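You operate a simulated robot arm through the tools that you are given. There is no shell and no other tool. Be economical: measure what you need, move in short steps, check, and stop when the job is done.

Carry out the task below with a simulated two-armed robot. There is one attempt and no reset: what you move stays moved.

TASK
Start the grey cabinet: window door shut, mains rocker on, blower dial at 2, cabinet run key.
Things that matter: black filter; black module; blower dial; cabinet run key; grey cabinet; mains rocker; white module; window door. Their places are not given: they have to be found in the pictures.

It is judged by the outcome, as a careful person would: the job done as asked, and still so three seconds after it is handed in. It fails if anything else is knocked over, pushed out of place, dropped, spilled or broken.

THE ROBOT
Two 7-joint arms with fingered hands on one trunk that stands fixed in place. Base frame: the origin is at the foot of the trunk, x ahead of it, y to its left, z up. Units: cm, degrees, N and s.
The left shoulder is at [7, 15.4, 127.2], the right one opposite. With the tool pointing down near the work surface each hand reaches from about 10 to 70 cm from the base axis, measured 20 degrees to its own side. Payload 3.9 kg a hand.
Tool frame (each hand has its own): the origin (TCP) lies between the finger pads and is the grasp point; the fingertips stand 3 cm ahead of it; z points along the fingers, y is the line along which they close. Largest opening 10.4 cm; the body of the gripper starts 3.5 cm behind the TCP. The gripper is a hand of 4 fingers: y runs from the thumb to the fingers, the wrist lies at [-1.7, -10.4, -17.8] in the tool frame.
Orientation is that of the tool frame in the base frame, as a unit quaternion [w, x, y, z]. With the fingers straight down and the wrist toward the robot, the tool's x, y and z point along [0, 1, 0], [1, 0, 0] and [0, 0, -1] of the base frame.

THE INTERFACE
- The arms move only by the tool jog_arm. It takes "left_targets", "right_targets" or both (then of equal length, played together; a hand with none holds still); each is a list of rows, each a list of 6 numbers: the shift along the tool's x, y, z in cm, then the turn, a rotation vector about the tool's x, y, z in degrees. In form: [[tx, ty, tz, rx, ry, rz], ...]. A call has 1 to 12 rows; each row shifts and turns the commanded pose from where the row before left it, along the tool's axes as they then stand. A row lasts 0.2 s, in which the tool goes at most 5 cm and 8.6 degrees; a call with a longer step from one row to the next is refused whole. Where a pose cannot be reached the arm comes as near as it can. A force on the tool above 40 N (or 10 N above the force at the start of the call, whichever is more), or a blocked arm, ends the call early, and 0.2 s more pass. In this call time passes only in rows, and 0.2 s behind the last. It gives the time, the measured TCP pose, the force on the tool (base axes), the opening and the grip force at its end, in the units of the frame above (readings bear some noise), with the torque about the TCP (base axes, N m) and any sound that the robot's microphone picked up.
- Cameras (640 x 400 px; columns grow to the right, rows downward): "scene" is now at [13.85, -1.3, 150.47]; the picture's right is [-0.05, -1.00, 0.00], its down [-0.45, 0.02, -0.89] and it looks along [0.89, -0.04, -0.46] (base axes); focal length 214 px, centre (320, 200). "left" rides on the left gripper at [-6.6, -9, -12.6] in its tool frame; the picture's right is [-0.78, -0.30, 0.56], its down [0.57, -0.70, 0.42] and it looks along [0.27, 0.65, 0.71] (tool axes); focal length 275 px, centre (320, 200). "right" rides on the right gripper at [6.6, -9, -12.6] in its tool frame; the picture's right is [-0.78, 0.30, -0.56], its down [-0.57, -0.70, 0.42] and it looks along [-0.26, 0.65, 0.71] (tool axes); focal length 275 px, centre (320, 200).
- capture(camera): a new picture of that camera. It takes no simulated time.
- raise_lower(by): slides the trunk up (or, below 0, down) by that many cm; the arms and the scene camera ride with it, the base frame stays. It gives what a move gives, with no picture.
- curl_fingers(index, middle, ring, thumb_bend, thumb_turn, hand): sets how far each is bent, from 0 (flat) to 100 (curled in); at 30 the hand is open as for a grip, at 70 the pads meet at the TCP. One left out holds its place. A second passes; each finger stops where it meets its share of the squeeze, and holds until it gets a number again. It is the only way to open and close the hand. It gives what a move gives, with no picture; readings hold the bend of each and the force on the fingers (four entries, about 0 where the hand has none), thumb and palm. thumb_turn goes from beside the hand (0) to across from the fingers (100), as for a grip.
- head_to(pan, tilt): turns the head with the scene camera to pan (to the left, within 86 degrees either way) and tilt (down, from -29 to 69), counted from straight ahead of the robot. It gives what a move gives.
- pixel_to_xyz(camera, pixels): for up to 12 pixels [column, row] of the newest picture of that camera ("zoom" is the newest enlarged one), the place [x, y, z] in the base frame of the surface seen there, good to about 0.3 cm, but the place of the scene camera against the robot may be out by one fixed shift of up to 1.8 cm in any direction. It takes no simulated time.
- enlarge(camera, box): a new picture of the part [left, top, right, bottom] of that camera's present view, enlarged. It takes no simulated time.
- hand_in(): hands the job in; it is judged then, once.

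Work in short steps. Measure before you move; look again where a grasp or a placing could have gone wrong, and mend it. You have 80 turns and 48 pictures in all, those below and enlarged ones among them. Open the grippers and draw the arms clear of the work before you hand the job in, unless the task says otherwise; then end with one line.

The tools are called by a JSON object that holds its "fn" and its "kwargs". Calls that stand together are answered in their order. jog_arm: Moves the arms, as the interface text tells. Its arguments: {"type":"object","properties":{"left_targets":{"type":"array","items":{"type":"array","items":{"type":"number"}}},"right_targets":{"type":"array","items":{"type":"array","items":{"type":"number"}}}},"required":[]} The other tools are called the same way: raise_lower (by) slides the trunk up or down; curl_fingers (index, middle, ring, thumb_bend, thumb_turn, hand) moves the fingers one by one; head_to (pan, tilt) turns the head that bears the scene camera; capture (camera) takes a picture; pixel_to_xyz (camera, pixels) gives the place of the surface under pixels of a picture; enlarge (camera, box) takes an enlarged picture of a part of a camera's view; hand_in () hands the job in.

At the start:

```text
time: 0.0
left_tool_pos: [51.79, 13.28, 145.69]
left_tcp_rot: [0.0, 0.708, 0.707, 0.001]
left_force: [0.0, 0.7, 0.0]
left_wrist_torque: [0.01, -0.02, 0.01]
left_gripper_width: 10.38
left_grasp_force: 0.1
left_shape: jaw
left_bend: [30.0, 30.0, 30.0, 30.0, 97.0]
left_finger forces: [0.0, 0.1, 0.1, 0.0, 0.1, 0.0]
right_tool_pos: [38.78, -20.4, 146.19]
right_tcp_rot: [0.0, 0.708, 0.707, 0.0]
right_force: [-0.6, 0.0, 0.2]
right_wrist_torque: [0.02, 0.01, -0.01]
right_gripper_width: 10.37
right_grasp_force: 0.1
right_shape: jaw
right_bend: [30.0, 30.0, 30.0, 30.0, 97.0]
right_finger forces: [0.0, 0.1, 0.1, 0.0, 0.1, 0.1]
trunk travel left (down, up): [-72.5, 21.5]
head pan, tilt: [-2.8, 27.1]
```

scene: 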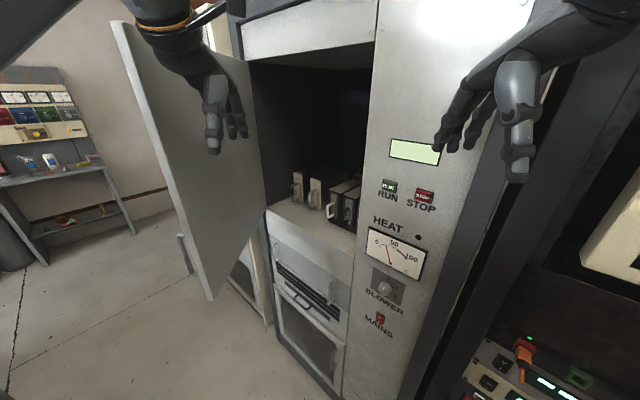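
right: 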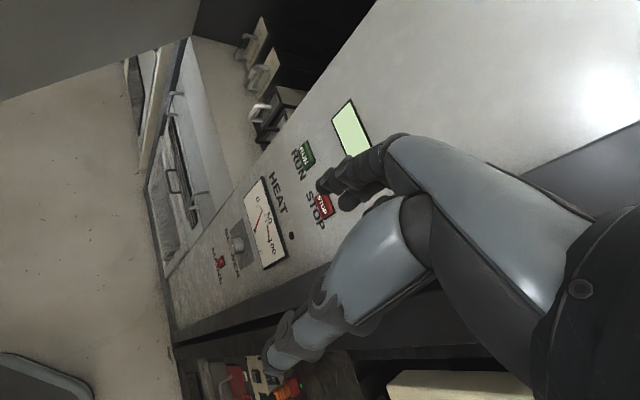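
left: 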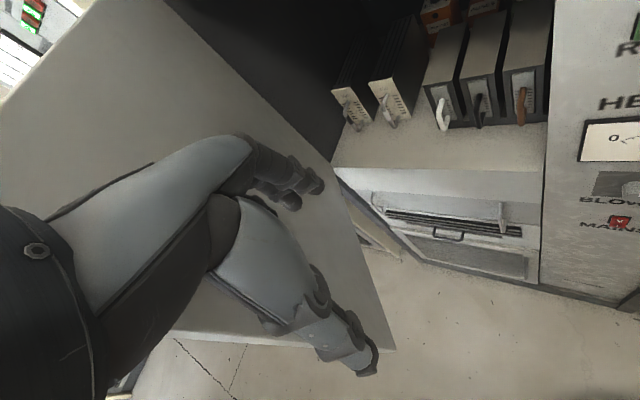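

The scene picture shows the cabinet with door open at left (110-265, 20-300) and the control strip at right (RUN 389,188; BLOWER 385,288; MAINS 380,320). I enlarge the panel and the bay, and measure key points.

{"fn": "enlarge", "kwargs": {"camera": "scene", "box": [340, 130, 460, 350]}}

{"fn": "pixel_to_xyz", "kwargs": {"camera": "scene", "pixels": [[389, 185], [424, 193], [384, 288], [380, 319], [118, 30], [210, 296], [262, 200], [250, 70], [272, 215], [352, 250], [376, 20], [360, 200]]}}

{"fn": "enlarge", "kwargs": {"camera": "scene", "box": [230, 40, 390, 270]}}

```text
1.82 times, centred on (400, 240) of scene
```

zoom: 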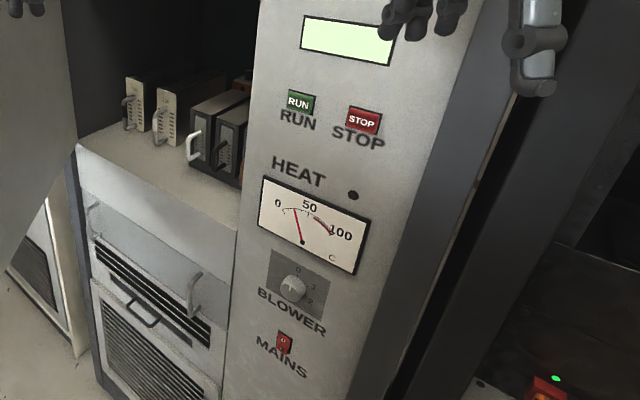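

```text
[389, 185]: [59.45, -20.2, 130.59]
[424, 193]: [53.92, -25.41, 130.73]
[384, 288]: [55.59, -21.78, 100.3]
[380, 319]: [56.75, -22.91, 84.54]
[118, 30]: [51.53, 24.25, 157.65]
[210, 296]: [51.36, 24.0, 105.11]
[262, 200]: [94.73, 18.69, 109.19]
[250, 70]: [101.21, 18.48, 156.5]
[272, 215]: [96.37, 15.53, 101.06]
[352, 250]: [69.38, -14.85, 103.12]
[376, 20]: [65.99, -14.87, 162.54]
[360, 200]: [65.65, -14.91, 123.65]
```

```text
1.74 times, centred on (310, 155) of scene
```

zoom: 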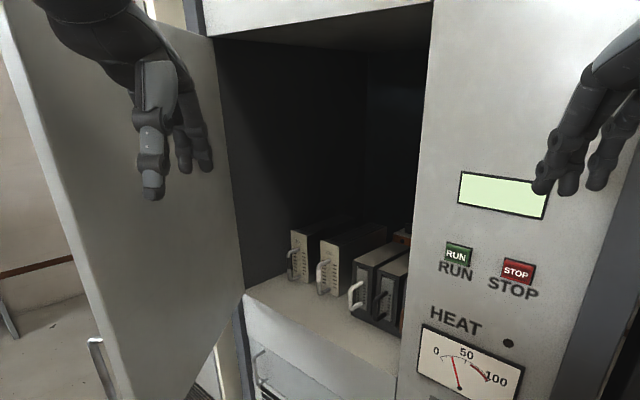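

The face runs 45° (x−y≈80), hinge near (97,17), big door's free edge near (51,24). I need to check which door is the "window door", so I look closer at the lower section and tilt the head.

{"fn": "enlarge", "kwargs": {"camera": "left", "box": [330, 100, 560, 300]}}

{"fn": "head_to", "kwargs": {"pan": 5, "tilt": 45}}

{"fn": "capture", "kwargs": {"camera": "scene"}}

```text
2.00 times, centred on (445, 200) of left
```

zoom: 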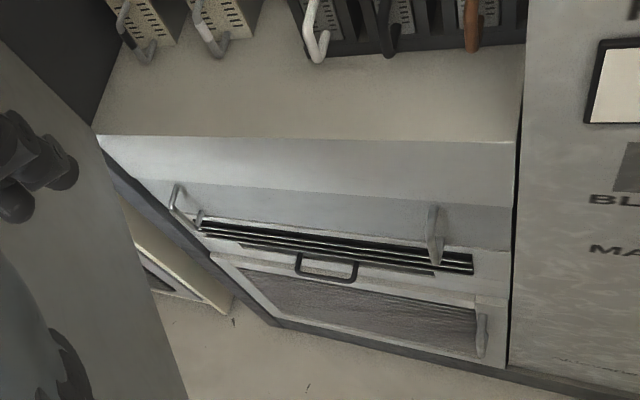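

```text
time: 0.8
left_tool_pos: [51.94, 13.32, 145.87]
left_tcp_rot: [0.0, 0.706, 0.708, 0.0]
left_force: [-0.3, 0.3, -0.2]
left_wrist_torque: [-0.01, -0.02, 0.0]
left_gripper_width: 10.38
left_grasp_force: 0.0
left_shape: jaw
left_bend: [30.0, 30.0, 30.0, 30.0, 97.0]
left_finger forces: [0.0, 0.0, 0.0, 0.1, 0.0, 0.0]
right_tool_pos: [38.79, -20.37, 146.23]
right_tcp_rot: [0.0, 0.707, 0.707, 0.0]
right_force: [-0.4, -0.6, 0.9]
right_wrist_torque: [0.01, -0.01, 0.0]
right_gripper_width: 10.39
right_grasp_force: 0.0
right_shape: jaw
right_bend: [30.0, 30.0, 30.0, 30.0, 97.0]
right_finger forces: [0.0, 0.0, 0.0, 0.0, 0.0, 0.2]
trunk travel left (down, up): [-72.5, 21.5]
head pan, tilt: [5.0, 45.0]
```

```text
41 pictures are left
```

scene: 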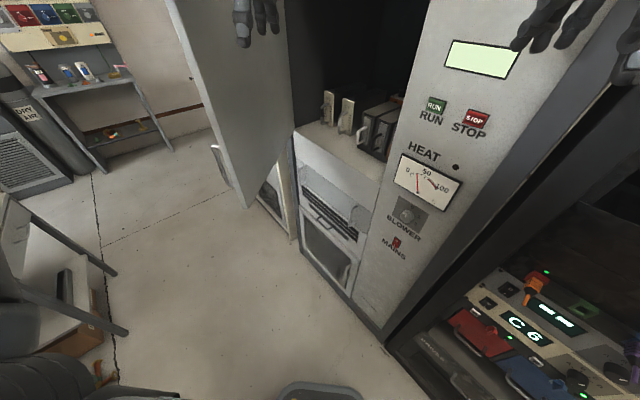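

I enlarge the lower region and the door to identify the window door.

{"fn": "enlarge", "kwargs": {"camera": "scene", "box": [200, 120, 400, 340]}}

{"fn": "pixel_to_xyz", "kwargs": {"camera": "scene", "pixels": [[294, 135], [283, 232], [265, 200], [303, 250], [345, 290], [305, 195], [358, 220], [350, 270], [218, 165], [245, 205], [300, 165], [290, 225]]}}

```text
1.82 times, centred on (300, 230) of scene
```

zoom: 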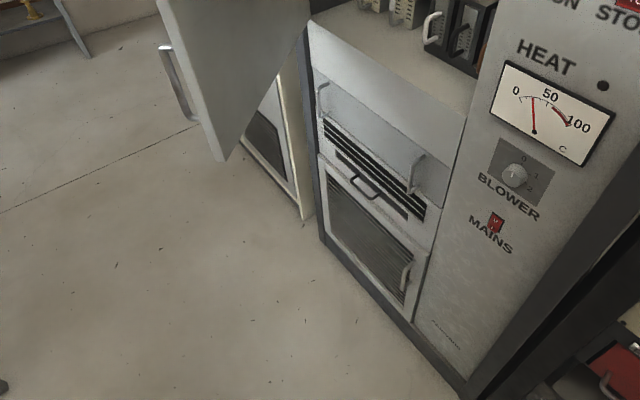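

```text
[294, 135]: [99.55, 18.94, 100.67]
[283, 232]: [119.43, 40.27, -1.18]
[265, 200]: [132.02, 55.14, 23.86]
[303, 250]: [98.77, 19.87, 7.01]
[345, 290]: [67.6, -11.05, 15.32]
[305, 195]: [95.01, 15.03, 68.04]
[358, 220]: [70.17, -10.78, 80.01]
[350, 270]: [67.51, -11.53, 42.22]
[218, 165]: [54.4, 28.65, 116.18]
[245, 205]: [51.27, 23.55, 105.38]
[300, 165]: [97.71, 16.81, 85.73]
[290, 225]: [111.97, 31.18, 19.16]
```

The big door with the outside handle (218,165) is the window door; it must be pushed from its outer (+y) side. I draw the left hand back around the free edge (51,24) and out to the left.

{"fn": "jog_arm", "kwargs": {"left_targets": [[0, -4.8, 0, 0, 0, 0], [0, -4.8, 0, 0, 0, 0], [0, -4.8, 0, 0, 0, 0], [0, -4.8, 0, 0, 0, 0], [4.5, 0, 0, 0, 0, 0], [4.5, 0, 0, 0, 0, 0], [4.5, 0, 0, 0, 0, 0], [4.5, 0, 0, 0, 0, 0], [4.5, 0, 0, 0, 0, 0], [4.5, 0, 0, 0, 0, 0]]}}

{"fn": "enlarge", "kwargs": {"camera": "scene", "box": [380, 150, 480, 270]}}

```text
time: 3.0
left_tool_pos: [33.44, 40.7, 144.79]
left_tcp_rot: [-0.006, 0.704, 0.71, -0.01]
left_force: [-2.8, -2.4, 6.1]
left_wrist_torque: [0.15, -0.27, 0.03]
left_gripper_width: 10.39
left_grasp_force: 0.1
left_shape: jaw
left_bend: [30.0, 30.0, 30.0, 30.0, 97.0]
left_finger forces: [0.0, 0.1, 0.1, 0.0, 0.1, 0.0]
left hand out of reach, approached as far as the arm can: row 10
right_tool_pos: [39.41, -19.93, 146.13]
right_tcp_rot: [-0.001, 0.707, 0.707, -0.002]
right_force: [1.6, 0.5, 0.0]
right_wrist_torque: [-0.05, 0.07, 0.03]
right_gripper_width: 10.35
right_grasp_force: 0.1
right_shape: jaw
right_bend: [30.0, 30.0, 30.0, 30.0, 97.0]
right_finger forces: [0.0, 0.1, 0.0, 0.1, 0.1, 0.0]
trunk travel left (down, up): [-72.5, 21.5]
head pan, tilt: [5.0, 45.0]
```

```text
3.33 times, centred on (430, 210) of scene
```

zoom: 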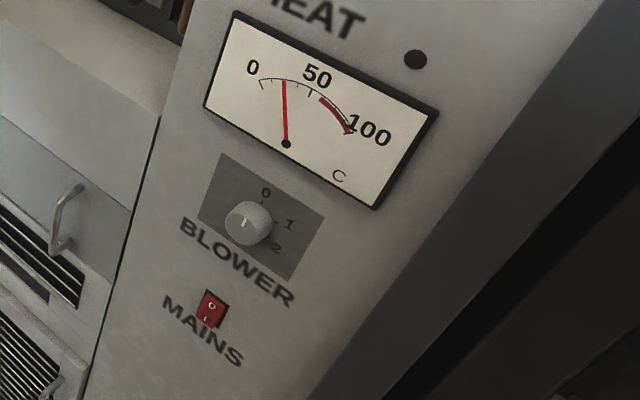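

Blower knob points to 0 (265,190 label), rocker shows O top, I bottom. The left hand is clear at (33,41); I lower the trunk 15 cm to ease reach, then pitch the hand to point forward.

{"fn": "raise_lower", "kwargs": {"by": -15}}

{"fn": "jog_arm", "kwargs": {"left_targets": [[-0.5, 1.5, 0, -8.2, 0, 0], [-0.5, 1.5, 0, -8.2, 0, 0], [0, 1.5, 0.5, -8.2, 0, 0], [0, 1.2, 0.7, -8.2, 0, 0], [0, 1.0, 1.0, -8.2, 0, 0], [0, 0.7, 1.2, -8.2, 0, 0], [0, 0.5, 1.4, -8.2, 0, 0], [0, 0, 1.5, -8.2, 0, 0], [0, 0, 1.0, -8.2, 0, 0], [0, 0, 1, -8.2, 0, 0], [0, 0, 0, -8, 0, 0]]}}

```text
time: 4.8
left_tool_pos: [32.66, 40.25, 130.57]
left_tcp_rot: [0.002, 0.706, 0.708, -0.001]
left_force: [-0.6, -0.2, -0.3]
left_wrist_torque: [0.0, 0.0, -0.04]
left_gripper_width: 10.39
left_grasp_force: 0.0
left_shape: jaw
left_bend: [30.0, 30.0, 30.0, 30.0, 97.0]
left_finger forces: [0.0, 0.1, 0.1, 0.1, 0.0, 0.1]
right_tool_pos: [38.79, -20.35, 131.19]
right_tcp_rot: [0.0, 0.707, 0.707, 0.0]
right_force: [-0.8, -0.8, 0.3]
right_wrist_torque: [-0.03, 0.0, 0.02]
right_gripper_width: 10.38
right_grasp_force: 0.1
right_shape: jaw
right_bend: [30.0, 30.0, 30.0, 30.0, 97.0]
right_finger forces: [0.0, 0.0, 0.0, 0.1, 0.0, 0.0]
trunk travel left (down, up): [-57.5, 36.5]
head pan, tilt: [5.0, 45.0]
```

```text
time: 7.2
left_tool_pos: [50.29, 37.13, 135.79]
left_tcp_rot: [0.495, 0.507, 0.503, 0.494]
left_force: [-0.2, 0.1, -0.2]
left_wrist_torque: [0.01, 0.01, 0.04]
left_gripper_width: 10.4
left_grasp_force: 0.0
left_shape: jaw
left_bend: [30.0, 30.0, 30.0, 30.0, 97.0]
left_finger forces: [0.1, 0.0, 0.0, 0.0, 0.1, 0.0]
left hand out of reach, approached as far as the arm can: row 6, 7, 10, 11
right_tool_pos: [38.7, -20.59, 131.21]
right_tcp_rot: [-0.001, 0.707, 0.707, 0.001]
right_force: [0.8, 0.1, -1.1]
right_wrist_torque: [-0.01, 0.03, 0.03]
right_gripper_width: 10.37
right_grasp_force: 0.1
right_shape: jaw
right_bend: [30.0, 30.0, 30.0, 30.0, 97.0]
right_finger forces: [0.0, 0.1, 0.1, 0.1, 0.1, 0.1]
trunk travel left (down, up): [-57.5, 36.5]
head pan, tilt: [5.0, 45.0]
```

Hand now points forward with palm down at (50,37,136). I yaw it 45° right and make a fist for pushing, then look.

{"fn": "jog_arm", "kwargs": {"left_targets": [[0, 0, -1, 0, -8, 0], [0, 0, -1, 0, -8, 0], [0, 0, 0, 0, -8, 0], [0, 0, 0, 0, -8, 0], [0, 0, 0, 0, -8, 0], [0, 0, 0, 0, -5, 0]]}}

{"fn": "curl_fingers", "kwargs": {"hand": "left", "index": 95, "middle": 95, "ring": 95, "thumb_bend": 60, "thumb_turn": 20}}

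{"fn": "head_to", "kwargs": {"pan": 15, "tilt": 20}}

{"fn": "capture", "kwargs": {"camera": "scene"}}

{"fn": "capture", "kwargs": {"camera": "left"}}

```text
time: 8.6
left_tool_pos: [48.28, 37.47, 135.71]
left_tcp_rot: [0.655, 0.652, 0.271, 0.271]
left_force: [0.3, 0.8, 0.4]
left_wrist_torque: [-0.04, -0.02, -0.02]
left_gripper_width: 10.4
left_grasp_force: 0.0
left_shape: jaw
left_bend: [30.0, 30.0, 30.0, 30.0, 97.0]
left_finger forces: [0.0, 0.1, 0.0, 0.0, 0.0, 0.0]
right_tool_pos: [38.87, -20.4, 131.12]
right_tcp_rot: [0.0, 0.707, 0.707, 0.0]
right_force: [-0.5, 0.2, 0.4]
right_wrist_torque: [0.01, 0.02, -0.02]
right_gripper_width: 10.35
right_grasp_force: 0.1
right_shape: jaw
right_bend: [30.0, 30.0, 30.0, 30.0, 97.0]
right_finger forces: [0.0, 0.1, 0.0, 0.0, 0.1, 0.1]
trunk travel left (down, up): [-57.5, 36.5]
head pan, tilt: [5.0, 45.0]
```

```text
time: 9.6
left_tool_pos: [48.23, 37.5, 135.77]
left_tcp_rot: [0.655, 0.651, 0.271, 0.271]
left_force: [0.1, -0.1, 0.7]
left_wrist_torque: [0.02, 0.0, 0.02]
left_gripper_width: 6.87
left_grasp_force: 0.0
left_shape: fingers
left_bend: [95.0, 95.0, 95.0, 60.0, 20.0]
left_finger forces: [0.0, 0.0, 0.1, 0.0, 0.0, 0.0]
right_tool_pos: [38.83, -20.38, 131.22]
right_tcp_rot: [0.0, 0.707, 0.707, 0.0]
right_force: [0.0, 0.6, -1.3]
right_wrist_torque: [-0.02, -0.02, -0.04]
right_gripper_width: 10.36
right_grasp_force: 0.0
right_shape: jaw
right_bend: [30.0, 30.0, 30.0, 30.0, 97.0]
right_finger forces: [0.0, 0.1, 0.1, 0.1, 0.1, 0.0]
trunk travel left (down, up): [-57.5, 36.5]
head pan, tilt: [5.0, 45.0]
```

```text
time: 10.4
left_tool_pos: [48.24, 37.48, 135.7]
left_tcp_rot: [0.655, 0.651, 0.272, 0.272]
left_force: [-0.5, -0.6, -0.7]
left_wrist_torque: [-0.01, -0.03, 0.02]
left_gripper_width: 6.83
left_grasp_force: 0.1
left_shape: fingers
left_bend: [95.0, 95.0, 95.0, 60.0, 20.0]
left_finger forces: [0.0, 0.1, 0.0, 0.0, 0.0, 0.0]
right_tool_pos: [38.71, -20.38, 131.3]
right_tcp_rot: [0.0, 0.707, 0.707, 0.0]
right_force: [0.2, -0.4, 0.3]
right_wrist_torque: [0.0, -0.01, 0.0]
right_gripper_width: 10.36
right_grasp_force: 0.0
right_shape: jaw
right_bend: [30.0, 30.0, 30.0, 30.0, 97.0]
right_finger forces: [0.0, 0.1, 0.0, 0.1, 0.1, 0.0]
trunk travel left (down, up): [-57.5, 36.5]
head pan, tilt: [15.0, 20.0]
```

```text
38 pictures are left
```

scene: 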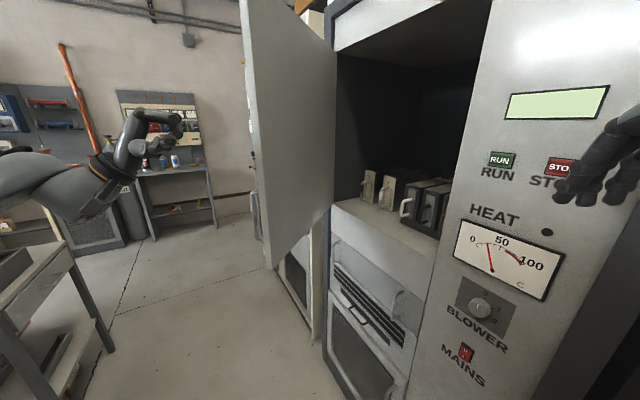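

```text
37 pictures are left
```

left: 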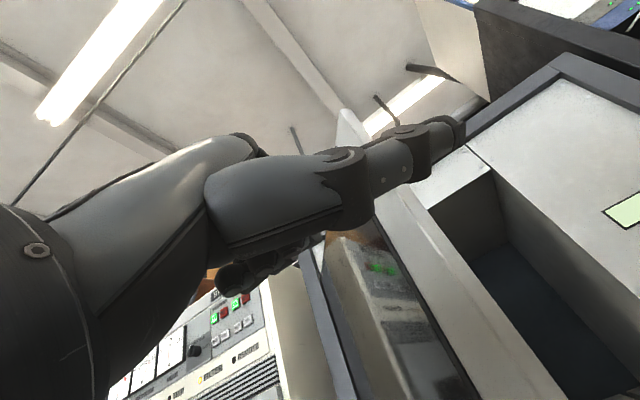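

The fist at (48,37,136) is on the outer side of the door. I move it 8 cm forward along +x and then push slowly toward −y until contact.

{"fn": "jog_arm", "kwargs": {"left_targets": [[2, 0, 2, 0, 0, 0], [2, 0, 2, 0, 0, 0], [1.7, 0, 1.7, 0, 0, 0], [-1.4, 0, 1.4, 0, 0, 0], [-1.4, 0, 1.4, 0, 0, 0], [-1.4, 0, 1.4, 0, 0, 0], [-1.4, 0, 1.4, 0, 0, 0], [-1.4, 0, 1.4, 0, 0, 0], [-1.4, 0, 1.4, 0, 0, 0], [-1.4, 0, 1.4, 0, 0, 0]]}}

{"fn": "capture", "kwargs": {"camera": "scene"}}

```text
time: 12.7
left_tool_pos: [56.42, 23.64, 135.97]
left_tcp_rot: [0.655, 0.651, 0.272, 0.271]
left_force: [-0.6, 0.0, -0.4]
left_wrist_torque: [0.04, 0.01, -0.01]
left_gripper_width: 6.86
left_grasp_force: 0.2
left_shape: fingers
left_bend: [95.0, 95.0, 95.0, 60.0, 20.0]
left_finger forces: [0.0, 0.0, 0.0, 0.1, 0.0, 0.0]
right_tool_pos: [38.75, -20.44, 131.04]
right_tcp_rot: [-0.001, 0.707, 0.707, 0.001]
right_force: [-0.7, -0.7, 0.0]
right_wrist_torque: [-0.03, 0.0, -0.04]
right_gripper_width: 10.39
right_grasp_force: 0.1
right_shape: jaw
right_bend: [30.0, 30.0, 30.0, 30.0, 97.0]
right_finger forces: [0.0, 0.1, 0.0, 0.0, 0.0, 0.0]
trunk travel left (down, up): [-57.5, 36.5]
head pan, tilt: [15.0, 20.0]
```

```text
36 pictures are left
```

scene: 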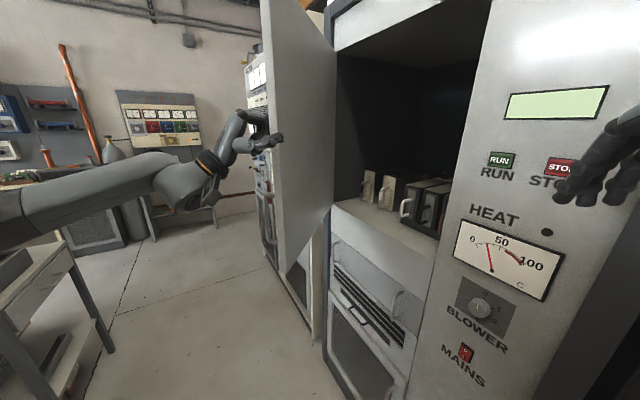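

The door has begun to swing (edge moved from 245 to 265), but the thumb at (278,138) overhangs the edge. I tuck the thumb and slide the hand toward the hinge a bit before pushing on.

{"fn": "jog_arm", "kwargs": {"left_targets": [[1.4, 0, -1.4, 0, 0, 0], [2, 0, 2, 0, 0, 0], [1.5, 0, 1.5, 0, 0, 0]]}}

{"fn": "curl_fingers", "kwargs": {"hand": "left", "thumb_bend": 70, "thumb_turn": 100}}

{"fn": "jog_arm", "kwargs": {"left_targets": [[-1.4, 0, 1.4, 0, 0, 0], [-1.4, 0, 1.4, 0, 0, 0], [-1.4, 0, 1.4, 0, 0, 0], [-1.4, 0, 1.4, 0, 0, 0], [-1.4, 0, 1.4, 0, 0, 0], [-1.4, 0, 1.4, 0, 0, 0], [-1.2, 0, 1.6, 0, 0, 0], [-1.2, 0, 1.6, 0, 0, 0]]}}

{"fn": "capture", "kwargs": {"camera": "scene"}}

```text
time: 13.4
left_tool_pos: [60.56, 25.72, 136.36]
left_tcp_rot: [0.657, 0.65, 0.268, 0.272]
left_force: [-19.5, 0.6, 0.7]
left_wrist_torque: [-0.04, 0.27, -0.79]
left_gripper_width: 7.67
left_grasp_force: 8.9
left_shape: fingers
left_bend: [95.0, 95.0, 95.0, 54.0, 12.0]
left_finger forces: [0.0, 0.1, 0.0, 0.0, 17.6, 0.1]
right_tool_pos: [37.96, -20.44, 131.42]
right_tcp_rot: [0.001, 0.707, 0.707, 0.002]
right_force: [-0.9, -0.1, -0.1]
right_wrist_torque: [0.0, 0.02, -0.01]
right_gripper_width: 10.39
right_grasp_force: 0.1
right_shape: jaw
right_bend: [30.0, 30.0, 30.0, 30.0, 97.0]
right_finger forces: [0.0, 0.0, 0.1, 0.0, 0.0, 0.0]
trunk travel left (down, up): [-57.5, 36.5]
head pan, tilt: [15.0, 20.0]
```

```text
time: 14.4
left_tool_pos: [60.56, 25.78, 136.2]
left_tcp_rot: [0.656, 0.651, 0.269, 0.273]
left_force: [-22.1, 0.6, -0.4]
left_wrist_torque: [0.0, 0.23, -0.99]
left_gripper_width: 7.75
left_grasp_force: 10.8
left_shape: fingers
left_bend: [95.0, 95.0, 95.0, 55.0, 10.0]
left_finger forces: [0.0, 0.0, 0.0, 0.0, 21.1, 0.0]
right_tool_pos: [38.07, -20.36, 131.44]
right_tcp_rot: [0.003, 0.707, 0.707, 0.002]
right_force: [-0.2, 0.1, 0.9]
right_wrist_torque: [0.02, 0.05, -0.01]
right_gripper_width: 10.38
right_grasp_force: 0.0
right_shape: jaw
right_bend: [30.0, 30.0, 30.0, 30.0, 97.0]
right_finger forces: [0.0, 0.1, 0.0, 0.0, 0.0, 0.2]
trunk travel left (down, up): [-57.5, 36.5]
head pan, tilt: [15.0, 20.0]
```

```text
time: 16.2
left_tool_pos: [62.17, 9.66, 135.98]
left_tcp_rot: [0.653, 0.652, 0.273, 0.272]
left_force: [0.8, 0.5, 0.8]
left_wrist_torque: [-0.03, -0.03, 0.01]
left_gripper_width: 6.61
left_grasp_force: 0.0
left_shape: fingers
left_bend: [95.0, 95.0, 95.0, 66.0, 20.0]
left_finger forces: [0.0, 0.0, 0.1, 0.1, 0.0, 0.2]
right_tool_pos: [38.85, -20.47, 131.11]
right_tcp_rot: [-0.001, 0.707, 0.707, 0.0]
right_force: [0.3, -0.3, -0.8]
right_wrist_torque: [0.02, 0.02, 0.0]
right_gripper_width: 10.36
right_grasp_force: 0.1
right_shape: jaw
right_bend: [30.0, 30.0, 30.0, 30.0, 97.0]
right_finger forces: [0.1, 0.0, 0.1, 0.0, 0.1, 0.0]
trunk travel left (down, up): [-57.5, 36.5]
head pan, tilt: [15.0, 20.0]
```

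```text
35 pictures are left
```

scene: 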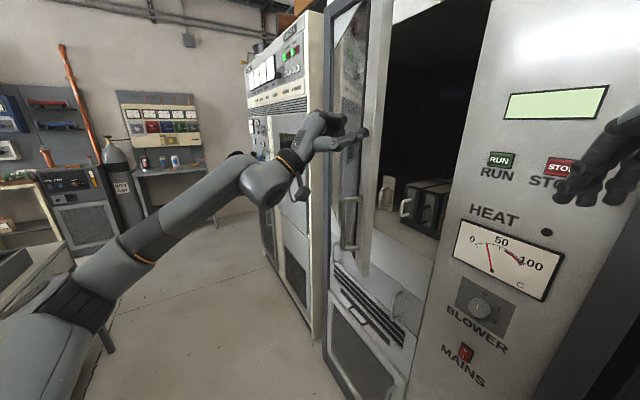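

The door is swinging in well (free edge at col ~375, window visible on its outside). I tuck the thumb now that it is free, then continue to push along the arc.

{"fn": "curl_fingers", "kwargs": {"hand": "left", "thumb_bend": 70, "thumb_turn": 97}}

{"fn": "jog_arm", "kwargs": {"left_targets": [[-1, 0, 1.7, 0, 0, 0], [-1, 0, 1.7, 0, 0, 0], [-1, 0, 1.7, 0, 0, 0], [-1, 0, 1.7, 0, 0, 0], [-0.7, 0, 1.8, 0, 0, 0], [-0.7, 0, 1.8, 0, 0, 0]]}}

{"fn": "capture", "kwargs": {"camera": "scene"}}

```text
time: 17.2
left_tool_pos: [61.93, 9.73, 135.89]
left_tcp_rot: [0.655, 0.651, 0.271, 0.271]
left_force: [0.3, 0.9, -0.8]
left_wrist_torque: [0.0, 0.01, -0.01]
left_gripper_width: 3.65
left_grasp_force: 0.1
left_shape: fingers
left_bend: [95.0, 95.0, 95.0, 69.0, 99.0]
left_finger forces: [0.0, 0.1, 0.0, 0.0, 0.0, 0.0]
right_tool_pos: [38.83, -20.5, 131.15]
right_tcp_rot: [0.0, 0.707, 0.707, 0.0]
right_force: [0.0, -1.0, -0.3]
right_wrist_torque: [-0.01, -0.01, 0.06]
right_gripper_width: 10.37
right_grasp_force: 0.0
right_shape: jaw
right_bend: [30.0, 30.0, 30.0, 30.0, 97.0]
right_finger forces: [0.0, 0.1, 0.0, 0.1, 0.0, 0.1]
trunk travel left (down, up): [-57.5, 36.5]
head pan, tilt: [15.0, 20.0]
```

```text
time: 18.6
left_tool_pos: [65.47, -1.5, 135.98]
left_tcp_rot: [0.654, 0.652, 0.272, 0.271]
left_force: [0.3, -0.1, -0.5]
left_wrist_torque: [-0.03, 0.02, -0.05]
left_gripper_width: 3.62
left_grasp_force: 0.1
left_shape: fingers
left_bend: [95.0, 95.0, 95.0, 70.0, 99.0]
left_finger forces: [0.0, 0.0, 0.1, 0.0, 0.0, 0.0]
right_tool_pos: [38.81, -20.5, 131.15]
right_tcp_rot: [-0.001, 0.707, 0.707, 0.0]
right_force: [0.1, -0.1, -0.3]
right_wrist_torque: [-0.03, -0.04, 0.03]
right_gripper_width: 10.37
right_grasp_force: 0.0
right_shape: jaw
right_bend: [30.0, 30.0, 30.0, 30.0, 97.0]
right_finger forces: [0.0, 0.0, 0.1, 0.0, 0.0, 0.1]
trunk travel left (down, up): [-57.5, 36.5]
head pan, tilt: [15.0, 20.0]
```

```text
34 pictures are left
```

scene: 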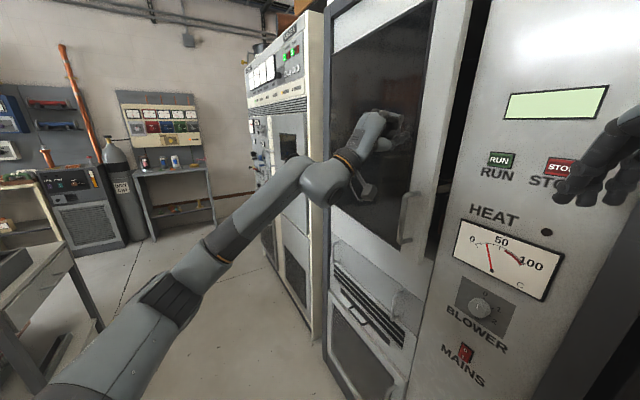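

Small gap remains at col 440-475. I keep pushing along the cabinet normal (tool z) until it stops.

{"fn": "jog_arm", "kwargs": {"left_targets": [[-0.5, 0, 1.5, 0, 0, 0], [-0.5, 0, 1.5, 0, 0, 0], [0, 0, 1.5, 0, 0, 0], [0, 0, 1.5, 0, 0, 0], [0, 0, 1, 0, 0, 0], [0, 0, 1, 0, 0, 0]]}}

{"fn": "capture", "kwargs": {"camera": "scene"}}

```text
time: 19.8
left_tool_pos: [68.19, -5.44, 137.07]
left_tcp_rot: [0.664, 0.644, 0.267, 0.271]
left_force: [-37.4, 34.6, -10.0]
left_wrist_torque: [1.17, 1.09, -0.5]
left_gripper_width: 3.89
left_grasp_force: 25.3
left_shape: fingers
left_bend: [95.0, 95.0, 95.0, 67.0, 98.0]
left_finger forces: [0.1, 0.1, 0.0, 0.0, 51.2, 0.0]
right_tool_pos: [37.67, -19.42, 131.62]
right_tcp_rot: [0.006, 0.708, 0.706, 0.001]
right_force: [-0.2, 0.4, -0.4]
right_wrist_torque: [0.01, 0.0, -0.02]
right_gripper_width: 10.37
right_grasp_force: 0.1
right_shape: jaw
right_bend: [30.0, 30.0, 30.0, 30.0, 97.0]
right_finger forces: [0.0, 0.0, 0.1, 0.0, 0.0, 0.0]
trunk travel left (down, up): [-57.5, 36.5]
head pan, tilt: [15.0, 20.0]
stopped in row 5 (left hand): the force on the tool passed its limit at 48 N (the readings are from after the stop); the commanded pose is now the measured one
```

```text
33 pictures are left
```

scene: 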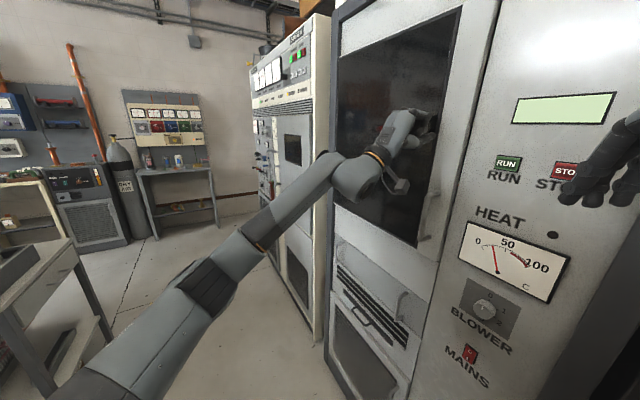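

The door met its stop (48 N) and the gap is closed. I back off and verify it stays shut, checking depth either side of the seam.

{"fn": "jog_arm", "kwargs": {"left_targets": [[0, 0, -3, 0, 0, 0], [0, 0, -4, 0, 0, 0], [0, 0, -4, 0, 0, 0]]}}

{"fn": "enlarge", "kwargs": {"camera": "scene", "box": [400, 80, 600, 390]}}

{"fn": "capture", "kwargs": {"camera": "scene"}}

```text
time: 20.6
left_tool_pos: [61.61, 0.76, 136.02]
left_tcp_rot: [0.657, 0.65, 0.27, 0.269]
left_force: [-0.1, -0.5, 0.2]
left_wrist_torque: [-0.01, 0.02, 0.01]
left_gripper_width: 3.66
left_grasp_force: 0.1
left_shape: fingers
left_bend: [95.0, 95.0, 95.0, 70.0, 100.0]
left_finger forces: [0.0, 0.0, 0.0, 0.0, 0.0, 0.0]
right_tool_pos: [38.76, -20.49, 131.17]
right_tcp_rot: [0.0, 0.709, 0.705, 0.0]
right_force: [-0.5, -0.3, -0.1]
right_wrist_torque: [0.01, 0.01, 0.0]
right_gripper_width: 10.37
right_grasp_force: 0.0
right_shape: jaw
right_bend: [30.0, 30.0, 30.0, 30.0, 97.0]
right_finger forces: [0.0, 0.0, 0.1, 0.0, 0.0, 0.1]
trunk travel left (down, up): [-57.5, 36.5]
head pan, tilt: [15.0, 20.0]
```

```text
1.29 times, centred on (500, 235) of scene
```

zoom: 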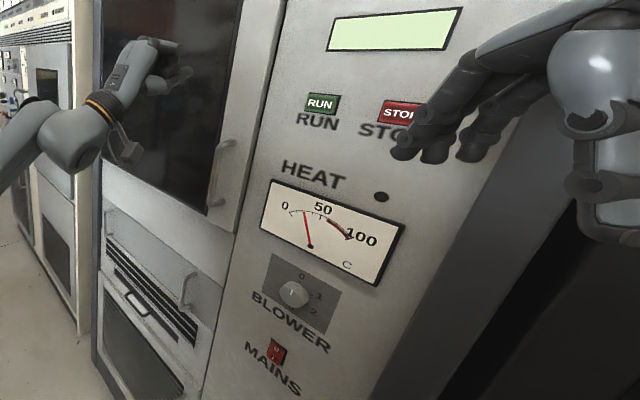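

```text
31 pictures are left
```

scene: 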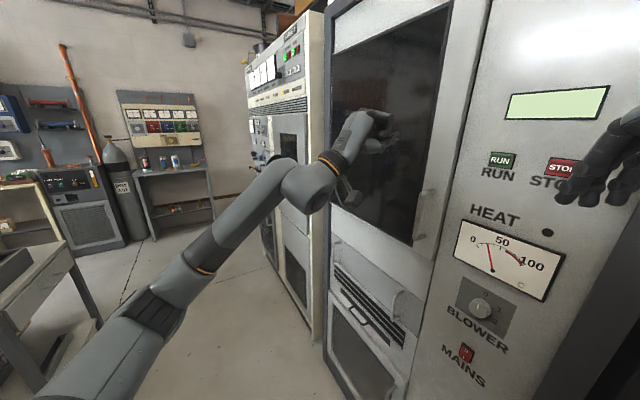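

Door is shut and stays. Now I bring the left hand back in front of the panel and the right hand out of the way, and lower the trunk 10 cm more.

{"fn": "jog_arm", "kwargs": {"left_targets": [[0, 0, -4, 0, 0, 0], [0, 0, -4, 0, 0, 0], [0, -2, -4, 0, 0, 0], [-4, -2, 0, 0, 0, 0], [-4, -2, 0, 0, 0, 0], [-4, -2, 0, 0, 0, 0], [-4, -2, 0, 0, 0, 0]], "right_targets": [[0, -2, 0, 0, 0, 0], [0, -2, 0, 0, 0, 0], [-2, -2, 0, 0, 0, 0], [-2, -2, 0, 0, 0, 0], [-2, -2, 0, 0, 0, 0], [-2, 0, 0, 0, 0, 0], [-2, 0, 0, 0, 0, 0]]}}

{"fn": "raise_lower", "kwargs": {"by": -10}}

{"fn": "curl_fingers", "kwargs": {"hand": "left", "index": 70, "middle": 100, "ring": 100, "thumb_bend": 70, "thumb_turn": 97}}

{"fn": "head_to", "kwargs": {"pan": -15, "tilt": 20}}

{"fn": "capture", "kwargs": {"camera": "left"}}

{"fn": "capture", "kwargs": {"camera": "scene"}}

```text
time: 22.2
left_tool_pos: [41.69, -1.96, 126.02]
left_tcp_rot: [0.657, 0.65, 0.269, 0.271]
left_force: [0.1, -0.5, -0.3]
left_wrist_torque: [0.01, 0.05, 0.03]
left_gripper_width: 3.67
left_grasp_force: 0.0
left_shape: fingers
left_bend: [95.0, 95.0, 95.0, 70.0, 100.0]
left_finger forces: [0.0, 0.1, 0.0, 0.0, 0.0, 0.0]
right_tool_pos: [28.42, -30.67, 131.2]
right_tcp_rot: [0.0, 0.708, 0.706, 0.002]
right_force: [0.4, 0.3, -0.6]
right_wrist_torque: [0.03, -0.01, -0.01]
right_gripper_width: 10.37
right_grasp_force: 0.1
right_shape: jaw
right_bend: [30.0, 30.0, 30.0, 30.0, 97.0]
right_finger forces: [0.0, 0.0, 0.0, 0.0, 0.0, 0.0]
trunk travel left (down, up): [-57.5, 36.5]
head pan, tilt: [15.0, 20.0]
```

```text
time: 23.6
left_tool_pos: [41.96, -1.71, 116.05]
left_tcp_rot: [0.658, 0.65, 0.269, 0.269]
left_force: [0.6, -0.6, -0.6]
left_wrist_torque: [0.01, 0.01, 0.0]
left_gripper_width: 3.64
left_grasp_force: 0.1
left_shape: fingers
left_bend: [95.0, 95.0, 95.0, 70.0, 100.0]
left_finger forces: [0.0, 0.0, 0.0, 0.0, 0.1, 0.1]
right_tool_pos: [28.65, -30.41, 121.17]
right_tcp_rot: [0.0, 0.708, 0.706, 0.0]
right_force: [0.3, 0.3, 0.5]
right_wrist_torque: [-0.02, -0.01, -0.01]
right_gripper_width: 10.38
right_grasp_force: 0.1
right_shape: jaw
right_bend: [30.0, 30.0, 30.0, 30.0, 97.0]
right_finger forces: [0.1, 0.1, 0.1, 0.0, 0.1, 0.0]
trunk travel left (down, up): [-47.5, 46.5]
head pan, tilt: [15.0, 20.0]
```

```text
time: 24.6
left_tool_pos: [41.89, -1.78, 116.05]
left_tcp_rot: [0.657, 0.65, 0.27, 0.27]
left_force: [-0.9, -1.2, -0.3]
left_wrist_torque: [0.01, -0.03, 0.01]
left_gripper_width: 3.0
left_grasp_force: 0.1
left_shape: fingers
left_bend: [93.0, 100.0, 100.0, 68.0, 100.0]
left_finger forces: [0.0, 0.0, 0.1, 0.0, 0.1, 0.0]
right_tool_pos: [28.52, -30.4, 121.22]
right_tcp_rot: [-0.001, 0.708, 0.706, 0.0]
right_force: [0.3, -0.4, 0.5]
right_wrist_torque: [-0.01, -0.02, -0.01]
right_gripper_width: 10.36
right_grasp_force: 0.0
right_shape: jaw
right_bend: [30.0, 30.0, 30.0, 30.0, 97.0]
right_finger forces: [0.0, 0.0, 0.0, 0.0, 0.1, 0.0]
trunk travel left (down, up): [-47.5, 46.5]
head pan, tilt: [15.0, 20.0]
```

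```text
time: 25.5
left_tool_pos: [42.01, -1.79, 116.1]
left_tcp_rot: [0.658, 0.65, 0.269, 0.269]
left_force: [0.3, 0.3, -0.2]
left_wrist_torque: [0.01, -0.02, -0.04]
left_gripper_width: 3.03
left_grasp_force: 0.0
left_shape: fingers
left_bend: [93.0, 100.0, 100.0, 68.0, 100.0]
left_finger forces: [0.0, 0.0, 0.0, 0.1, 0.0, 0.0]
right_tool_pos: [28.55, -30.57, 121.14]
right_tcp_rot: [0.0, 0.709, 0.705, 0.0]
right_force: [0.5, -0.1, 0.0]
right_wrist_torque: [0.01, 0.0, 0.01]
right_gripper_width: 10.38
right_grasp_force: 0.2
right_shape: jaw
right_bend: [30.0, 30.0, 30.0, 30.0, 97.0]
right_finger forces: [0.0, 0.0, 0.0, 0.0, 0.0, 0.0]
trunk travel left (down, up): [-47.5, 46.5]
head pan, tilt: [-15.0, 20.0]
```

```text
30 pictures are left
```

left: 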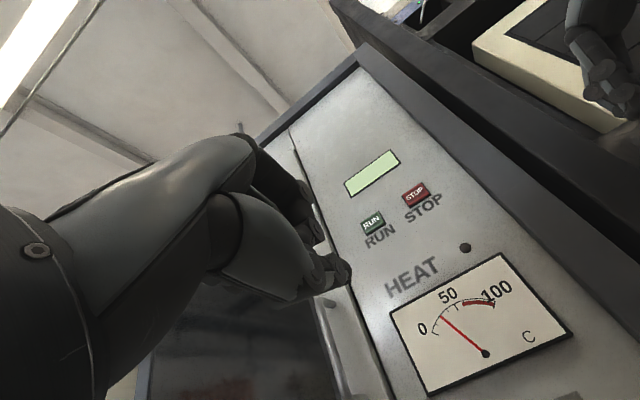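

```text
29 pictures are left
```

scene: 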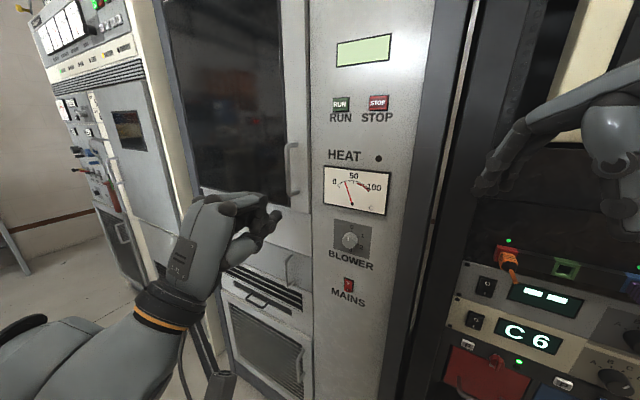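

I reopen thumb then set the index so it can reach its pad pose, and measure the panel features with both cameras (the left one is free of the head shift).

{"fn": "pixel_to_xyz", "kwargs": {"camera": "left", "pixels": [[371, 221], [416, 195], [465, 248], [360, 180]]}}

{"fn": "pixel_to_xyz", "kwargs": {"camera": "scene", "pixels": [[340, 103], [378, 101], [378, 158], [352, 240], [349, 282], [349, 290], [335, 240], [349, 265], [265, 222], [335, 285]]}}

{"fn": "curl_fingers", "kwargs": {"hand": "left", "index": 50, "thumb_bend": 20}}

{"fn": "curl_fingers", "kwargs": {"hand": "left", "index": 70, "thumb_bend": 70}}

{"fn": "enlarge", "kwargs": {"camera": "scene", "box": [180, 160, 400, 300]}}

{"fn": "capture", "kwargs": {"camera": "left"}}

```text
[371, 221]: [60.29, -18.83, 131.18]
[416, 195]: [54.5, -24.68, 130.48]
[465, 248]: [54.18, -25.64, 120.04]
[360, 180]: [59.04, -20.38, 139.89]
```

```text
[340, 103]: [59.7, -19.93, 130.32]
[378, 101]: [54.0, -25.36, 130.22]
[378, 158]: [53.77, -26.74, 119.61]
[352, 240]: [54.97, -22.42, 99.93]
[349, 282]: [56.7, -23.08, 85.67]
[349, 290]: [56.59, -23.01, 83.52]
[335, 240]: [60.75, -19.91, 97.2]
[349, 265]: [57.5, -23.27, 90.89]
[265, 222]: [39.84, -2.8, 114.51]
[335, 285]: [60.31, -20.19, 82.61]
```

```text
time: 26.5
left_tool_pos: [42.0, -1.73, 116.0]
left_tcp_rot: [0.658, 0.65, 0.269, 0.269]
left_force: [1.2, -1.0, 0.5]
left_wrist_torque: [0.0, 0.0, 0.03]
left_gripper_width: 8.71
left_grasp_force: 0.0
left_shape: fingers
left_bend: [50.0, 100.0, 100.0, 20.0, 94.0]
left_finger forces: [0.0, 0.0, 0.0, 0.0, 0.0, 0.0]
right_tool_pos: [28.7, -30.38, 121.16]
right_tcp_rot: [0.0, 0.709, 0.706, 0.0]
right_force: [-0.7, -0.4, -1.0]
right_wrist_torque: [-0.01, 0.0, 0.01]
right_gripper_width: 10.34
right_grasp_force: 0.0
right_shape: jaw
right_bend: [30.0, 30.0, 30.0, 30.0, 97.0]
right_finger forces: [0.1, 0.0, 0.0, 0.0, 0.0, 0.1]
trunk travel left (down, up): [-47.5, 46.5]
head pan, tilt: [-15.0, 20.0]
```

```text
time: 27.5
left_tool_pos: [42.0, -1.79, 116.14]
left_tcp_rot: [0.657, 0.65, 0.269, 0.269]
left_force: [-0.1, 0.0, 0.7]
left_wrist_torque: [0.01, -0.01, 0.01]
left_gripper_width: 0.33
left_grasp_force: 0.1
left_shape: fingers
left_bend: [70.0, 100.0, 100.0, 70.0, 100.0]
left_finger forces: [0.0, 0.0, 0.0, 0.0, 0.0, 0.0]
right_tool_pos: [28.58, -30.42, 121.29]
right_tcp_rot: [0.0, 0.708, 0.706, 0.0]
right_force: [-0.4, -0.8, 0.7]
right_wrist_torque: [0.02, 0.01, -0.01]
right_gripper_width: 10.38
right_grasp_force: 0.0
right_shape: jaw
right_bend: [30.0, 30.0, 30.0, 30.0, 97.0]
right_finger forces: [0.1, 0.0, 0.1, 0.0, 0.0, 0.0]
trunk travel left (down, up): [-47.5, 46.5]
head pan, tilt: [-15.0, 20.0]
```

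```text
2.86 times, centred on (290, 230) of scene
```

zoom: 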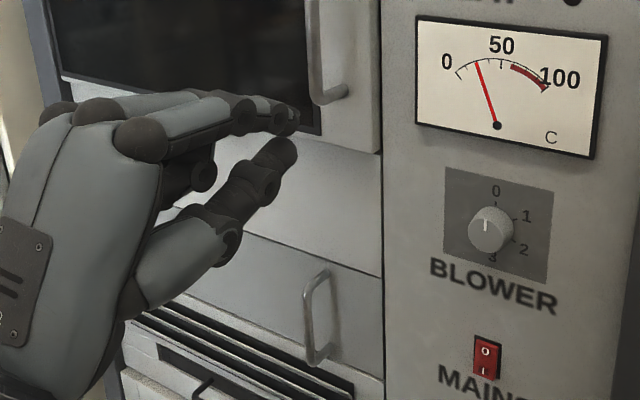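

```text
27 pictures are left
```

left: 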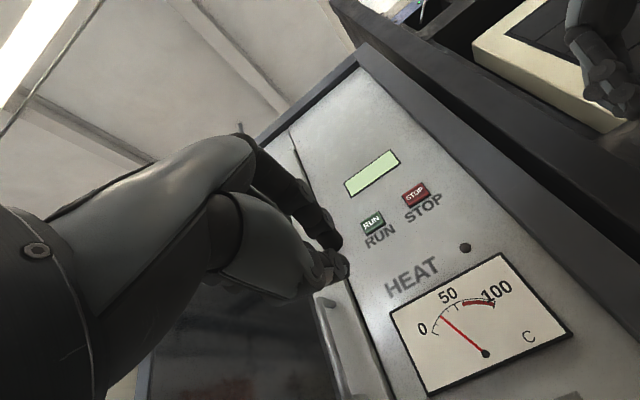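

Dial labels are 0,1,2,3 at about 60° steps. I measure fingertips, the knob and rocker from the zoomed picture to fix the tip offset in the tool frame.

{"fn": "pixel_to_xyz", "kwargs": {"camera": "zoom", "pixels": [[292, 120], [270, 118], [285, 148], [490, 222], [478, 240], [505, 228], [484, 370], [486, 350], [496, 192], [528, 216], [524, 250], [492, 259]]}}

{"fn": "pixel_to_xyz", "kwargs": {"camera": "left", "pixels": [[338, 243], [333, 235], [344, 262], [343, 272]]}}

```text
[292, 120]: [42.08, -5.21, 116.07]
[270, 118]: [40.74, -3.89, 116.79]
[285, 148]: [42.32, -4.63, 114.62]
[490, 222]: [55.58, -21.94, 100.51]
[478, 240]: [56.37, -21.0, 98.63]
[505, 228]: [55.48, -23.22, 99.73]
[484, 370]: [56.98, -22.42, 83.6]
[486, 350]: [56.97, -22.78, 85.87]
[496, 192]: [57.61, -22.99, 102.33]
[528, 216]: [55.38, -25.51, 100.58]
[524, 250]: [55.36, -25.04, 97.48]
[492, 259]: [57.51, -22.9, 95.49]
```

```text
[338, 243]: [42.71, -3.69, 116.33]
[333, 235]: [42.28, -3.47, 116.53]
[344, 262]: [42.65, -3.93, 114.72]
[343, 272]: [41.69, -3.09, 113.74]
```

The index tip sits about (-1.2, 0, +2.3) in the tool frame. To poke with the index only, I straighten it a little and bend the thumb behind it, then look.

{"fn": "curl_fingers", "kwargs": {"hand": "left", "index": 50, "thumb_bend": 100}}

{"fn": "enlarge", "kwargs": {"camera": "scene", "box": [180, 160, 400, 300]}}

{"fn": "pixel_to_xyz", "kwargs": {"camera": "zoom", "pixels": [[292, 110], [296, 105], [285, 108], [280, 140], [275, 150]]}}

```text
time: 28.5
left_tool_pos: [41.96, -1.91, 115.99]
left_tcp_rot: [0.658, 0.65, 0.27, 0.27]
left_force: [-0.1, -0.6, -0.4]
left_wrist_torque: [0.02, 0.0, 0.01]
left_gripper_width: 1.55
left_grasp_force: 0.0
left_shape: fingers
left_bend: [45.0, 100.0, 100.0, 93.0, 100.0]
left_finger forces: [0.1, 0.0, 0.0, 0.0, 0.1, 0.0]
right_tool_pos: [28.62, -30.47, 121.15]
right_tcp_rot: [0.0, 0.709, 0.705, 0.001]
right_force: [-1.1, -0.1, 0.6]
right_wrist_torque: [0.0, 0.0, -0.02]
right_gripper_width: 10.35
right_grasp_force: 0.1
right_shape: jaw
right_bend: [30.0, 30.0, 30.0, 30.0, 97.0]
right_finger forces: [0.0, 0.1, 0.0, 0.1, 0.0, 0.0]
trunk travel left (down, up): [-47.5, 46.5]
head pan, tilt: [-15.0, 20.0]
```

```text
2.86 times, centred on (290, 230) of scene
```

zoom: 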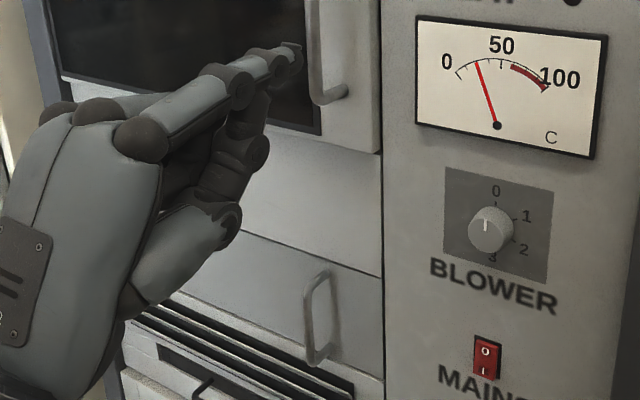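

```text
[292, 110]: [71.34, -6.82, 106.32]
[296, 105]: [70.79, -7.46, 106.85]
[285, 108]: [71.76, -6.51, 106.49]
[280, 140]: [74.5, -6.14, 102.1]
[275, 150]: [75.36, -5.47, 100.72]
```

The index now stands alone with the tip at zoom (297,55). I measure it.

{"fn": "pixel_to_xyz", "kwargs": {"camera": "zoom", "pixels": [[297, 50], [297, 60], [288, 55], [280, 68], [262, 65], [262, 140], [497, 122], [590, 120]]}}

{"fn": "capture", "kwargs": {"camera": "left"}}

```text
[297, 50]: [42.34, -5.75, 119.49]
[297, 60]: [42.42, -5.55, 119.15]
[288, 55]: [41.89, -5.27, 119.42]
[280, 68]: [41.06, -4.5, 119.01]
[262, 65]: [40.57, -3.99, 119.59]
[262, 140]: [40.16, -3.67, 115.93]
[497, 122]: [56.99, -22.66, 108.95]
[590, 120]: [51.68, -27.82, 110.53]
```

```text
25 pictures are left
```

left: 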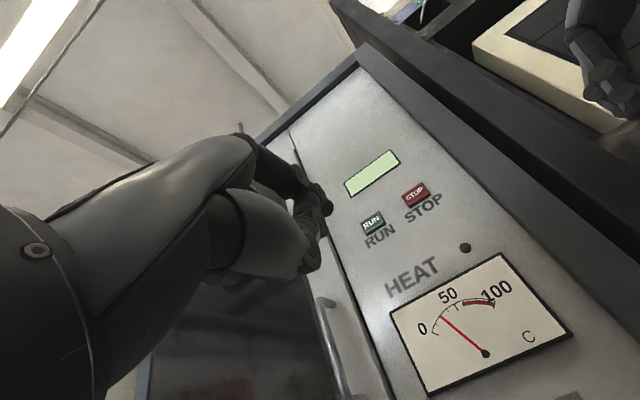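

Index tip is ≈(-1.3, 3.8, 2.7) in the tool frame. Target: rocker's lower half at u=(x+y)/√2≈25.4, z≈83.9. I lower the trunk 20 cm and approach to about 7 cm off the panel, then check.

{"fn": "raise_lower", "kwargs": {"by": -20}}

{"fn": "jog_arm", "kwargs": {"left_targets": [[-0.4, -4, 0, 0, 0, 0], [-0.4, -4, 0, 0, 0, 0], [-0.4, -4, 0, 0, 0, 0], [-0.5, -3.9, 0, 0, 0, 0], [0, 0, 4, 0, 0, 0], [0, 0, 4, 0, 0, 0], [0, 0, 4, 0, 0, 0], [0, 0, 3, 0, 0, 0]]}}

{"fn": "capture", "kwargs": {"camera": "left"}}

{"fn": "capture", "kwargs": {"camera": "scene"}}

```text
time: 30.7
left_tool_pos: [41.98, -1.77, 96.0]
left_tcp_rot: [0.657, 0.65, 0.269, 0.269]
left_force: [0.2, -0.2, -0.4]
left_wrist_torque: [-0.05, 0.01, 0.03]
left_gripper_width: 1.6
left_grasp_force: 0.0
left_shape: fingers
left_bend: [45.0, 100.0, 100.0, 93.0, 100.0]
left_finger forces: [0.0, 0.0, 0.1, 0.1, 0.1, 0.1]
right_tool_pos: [28.62, -30.52, 101.06]
right_tcp_rot: [0.0, 0.708, 0.706, 0.001]
right_force: [0.3, -0.4, -0.5]
right_wrist_torque: [0.04, -0.02, 0.03]
right_gripper_width: 10.38
right_grasp_force: 0.0
right_shape: jaw
right_bend: [30.0, 30.0, 30.0, 30.0, 97.0]
right_finger forces: [0.0, 0.1, 0.0, 0.0, 0.0, 0.0]
trunk travel left (down, up): [-27.5, 66.5]
head pan, tilt: [-15.0, 20.0]
```

```text
time: 32.5
left_tool_pos: [51.49, -13.67, 80.36]
left_tcp_rot: [0.658, 0.65, 0.269, 0.269]
left_force: [-0.7, 1.0, -0.2]
left_wrist_torque: [0.0, -0.01, 0.02]
left_gripper_width: 1.58
left_grasp_force: 0.0
left_shape: fingers
left_bend: [45.0, 100.0, 100.0, 93.0, 100.0]
left_finger forces: [0.0, 0.0, 0.0, 0.0, 0.1, 0.1]
right_tool_pos: [28.58, -30.46, 101.24]
right_tcp_rot: [-0.001, 0.708, 0.706, 0.0]
right_force: [0.4, 0.6, -0.7]
right_wrist_torque: [0.01, -0.04, 0.0]
right_gripper_width: 10.35
right_grasp_force: 0.0
right_shape: jaw
right_bend: [30.0, 30.0, 30.0, 30.0, 97.0]
right_finger forces: [0.0, 0.0, 0.0, 0.0, 0.1, 0.0]
trunk travel left (down, up): [-27.5, 66.5]
head pan, tilt: [-15.0, 20.0]
```

```text
24 pictures are left
```

left: 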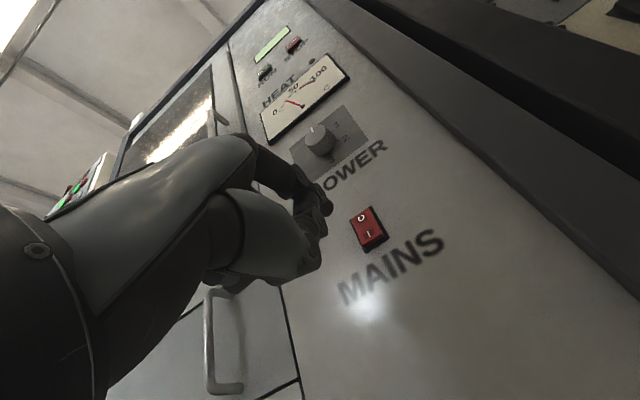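

```text
23 pictures are left
```

scene: 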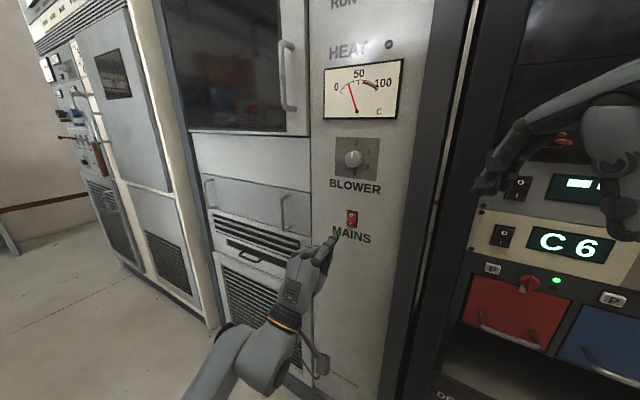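

Using the left camera I measure the rocker halves (O at 362,218; I at 372,236), dial and fingertip (328,207) directly.

{"fn": "pixel_to_xyz", "kwargs": {"camera": "left", "pixels": [[362, 216], [370, 234], [328, 209], [323, 205], [328, 203], [318, 132], [322, 150], [325, 127], [340, 124], [346, 140], [400, 240]]}}

{"fn": "pixel_to_xyz", "kwargs": {"camera": "scene", "pixels": [[333, 240], [335, 238], [352, 215], [352, 222], [353, 157]]}}

{"fn": "enlarge", "kwargs": {"camera": "left", "box": [270, 90, 430, 270]}}

```text
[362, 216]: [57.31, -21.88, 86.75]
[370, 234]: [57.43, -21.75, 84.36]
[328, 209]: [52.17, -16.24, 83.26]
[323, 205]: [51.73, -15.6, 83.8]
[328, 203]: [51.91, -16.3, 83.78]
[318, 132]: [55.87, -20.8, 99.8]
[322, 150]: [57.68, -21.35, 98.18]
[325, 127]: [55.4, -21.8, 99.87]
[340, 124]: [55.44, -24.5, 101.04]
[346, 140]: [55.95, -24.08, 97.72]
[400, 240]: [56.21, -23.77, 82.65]
```

```text
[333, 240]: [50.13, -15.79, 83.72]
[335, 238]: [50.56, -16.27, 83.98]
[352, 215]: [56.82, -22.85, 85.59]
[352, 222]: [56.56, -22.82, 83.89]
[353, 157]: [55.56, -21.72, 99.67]
```

```text
2.22 times, centred on (350, 180) of left
```

zoom: 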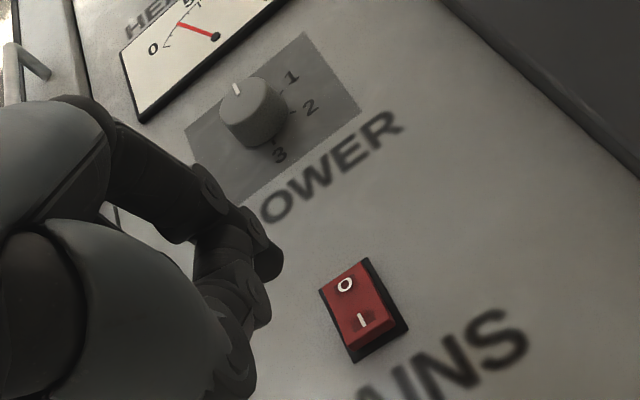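

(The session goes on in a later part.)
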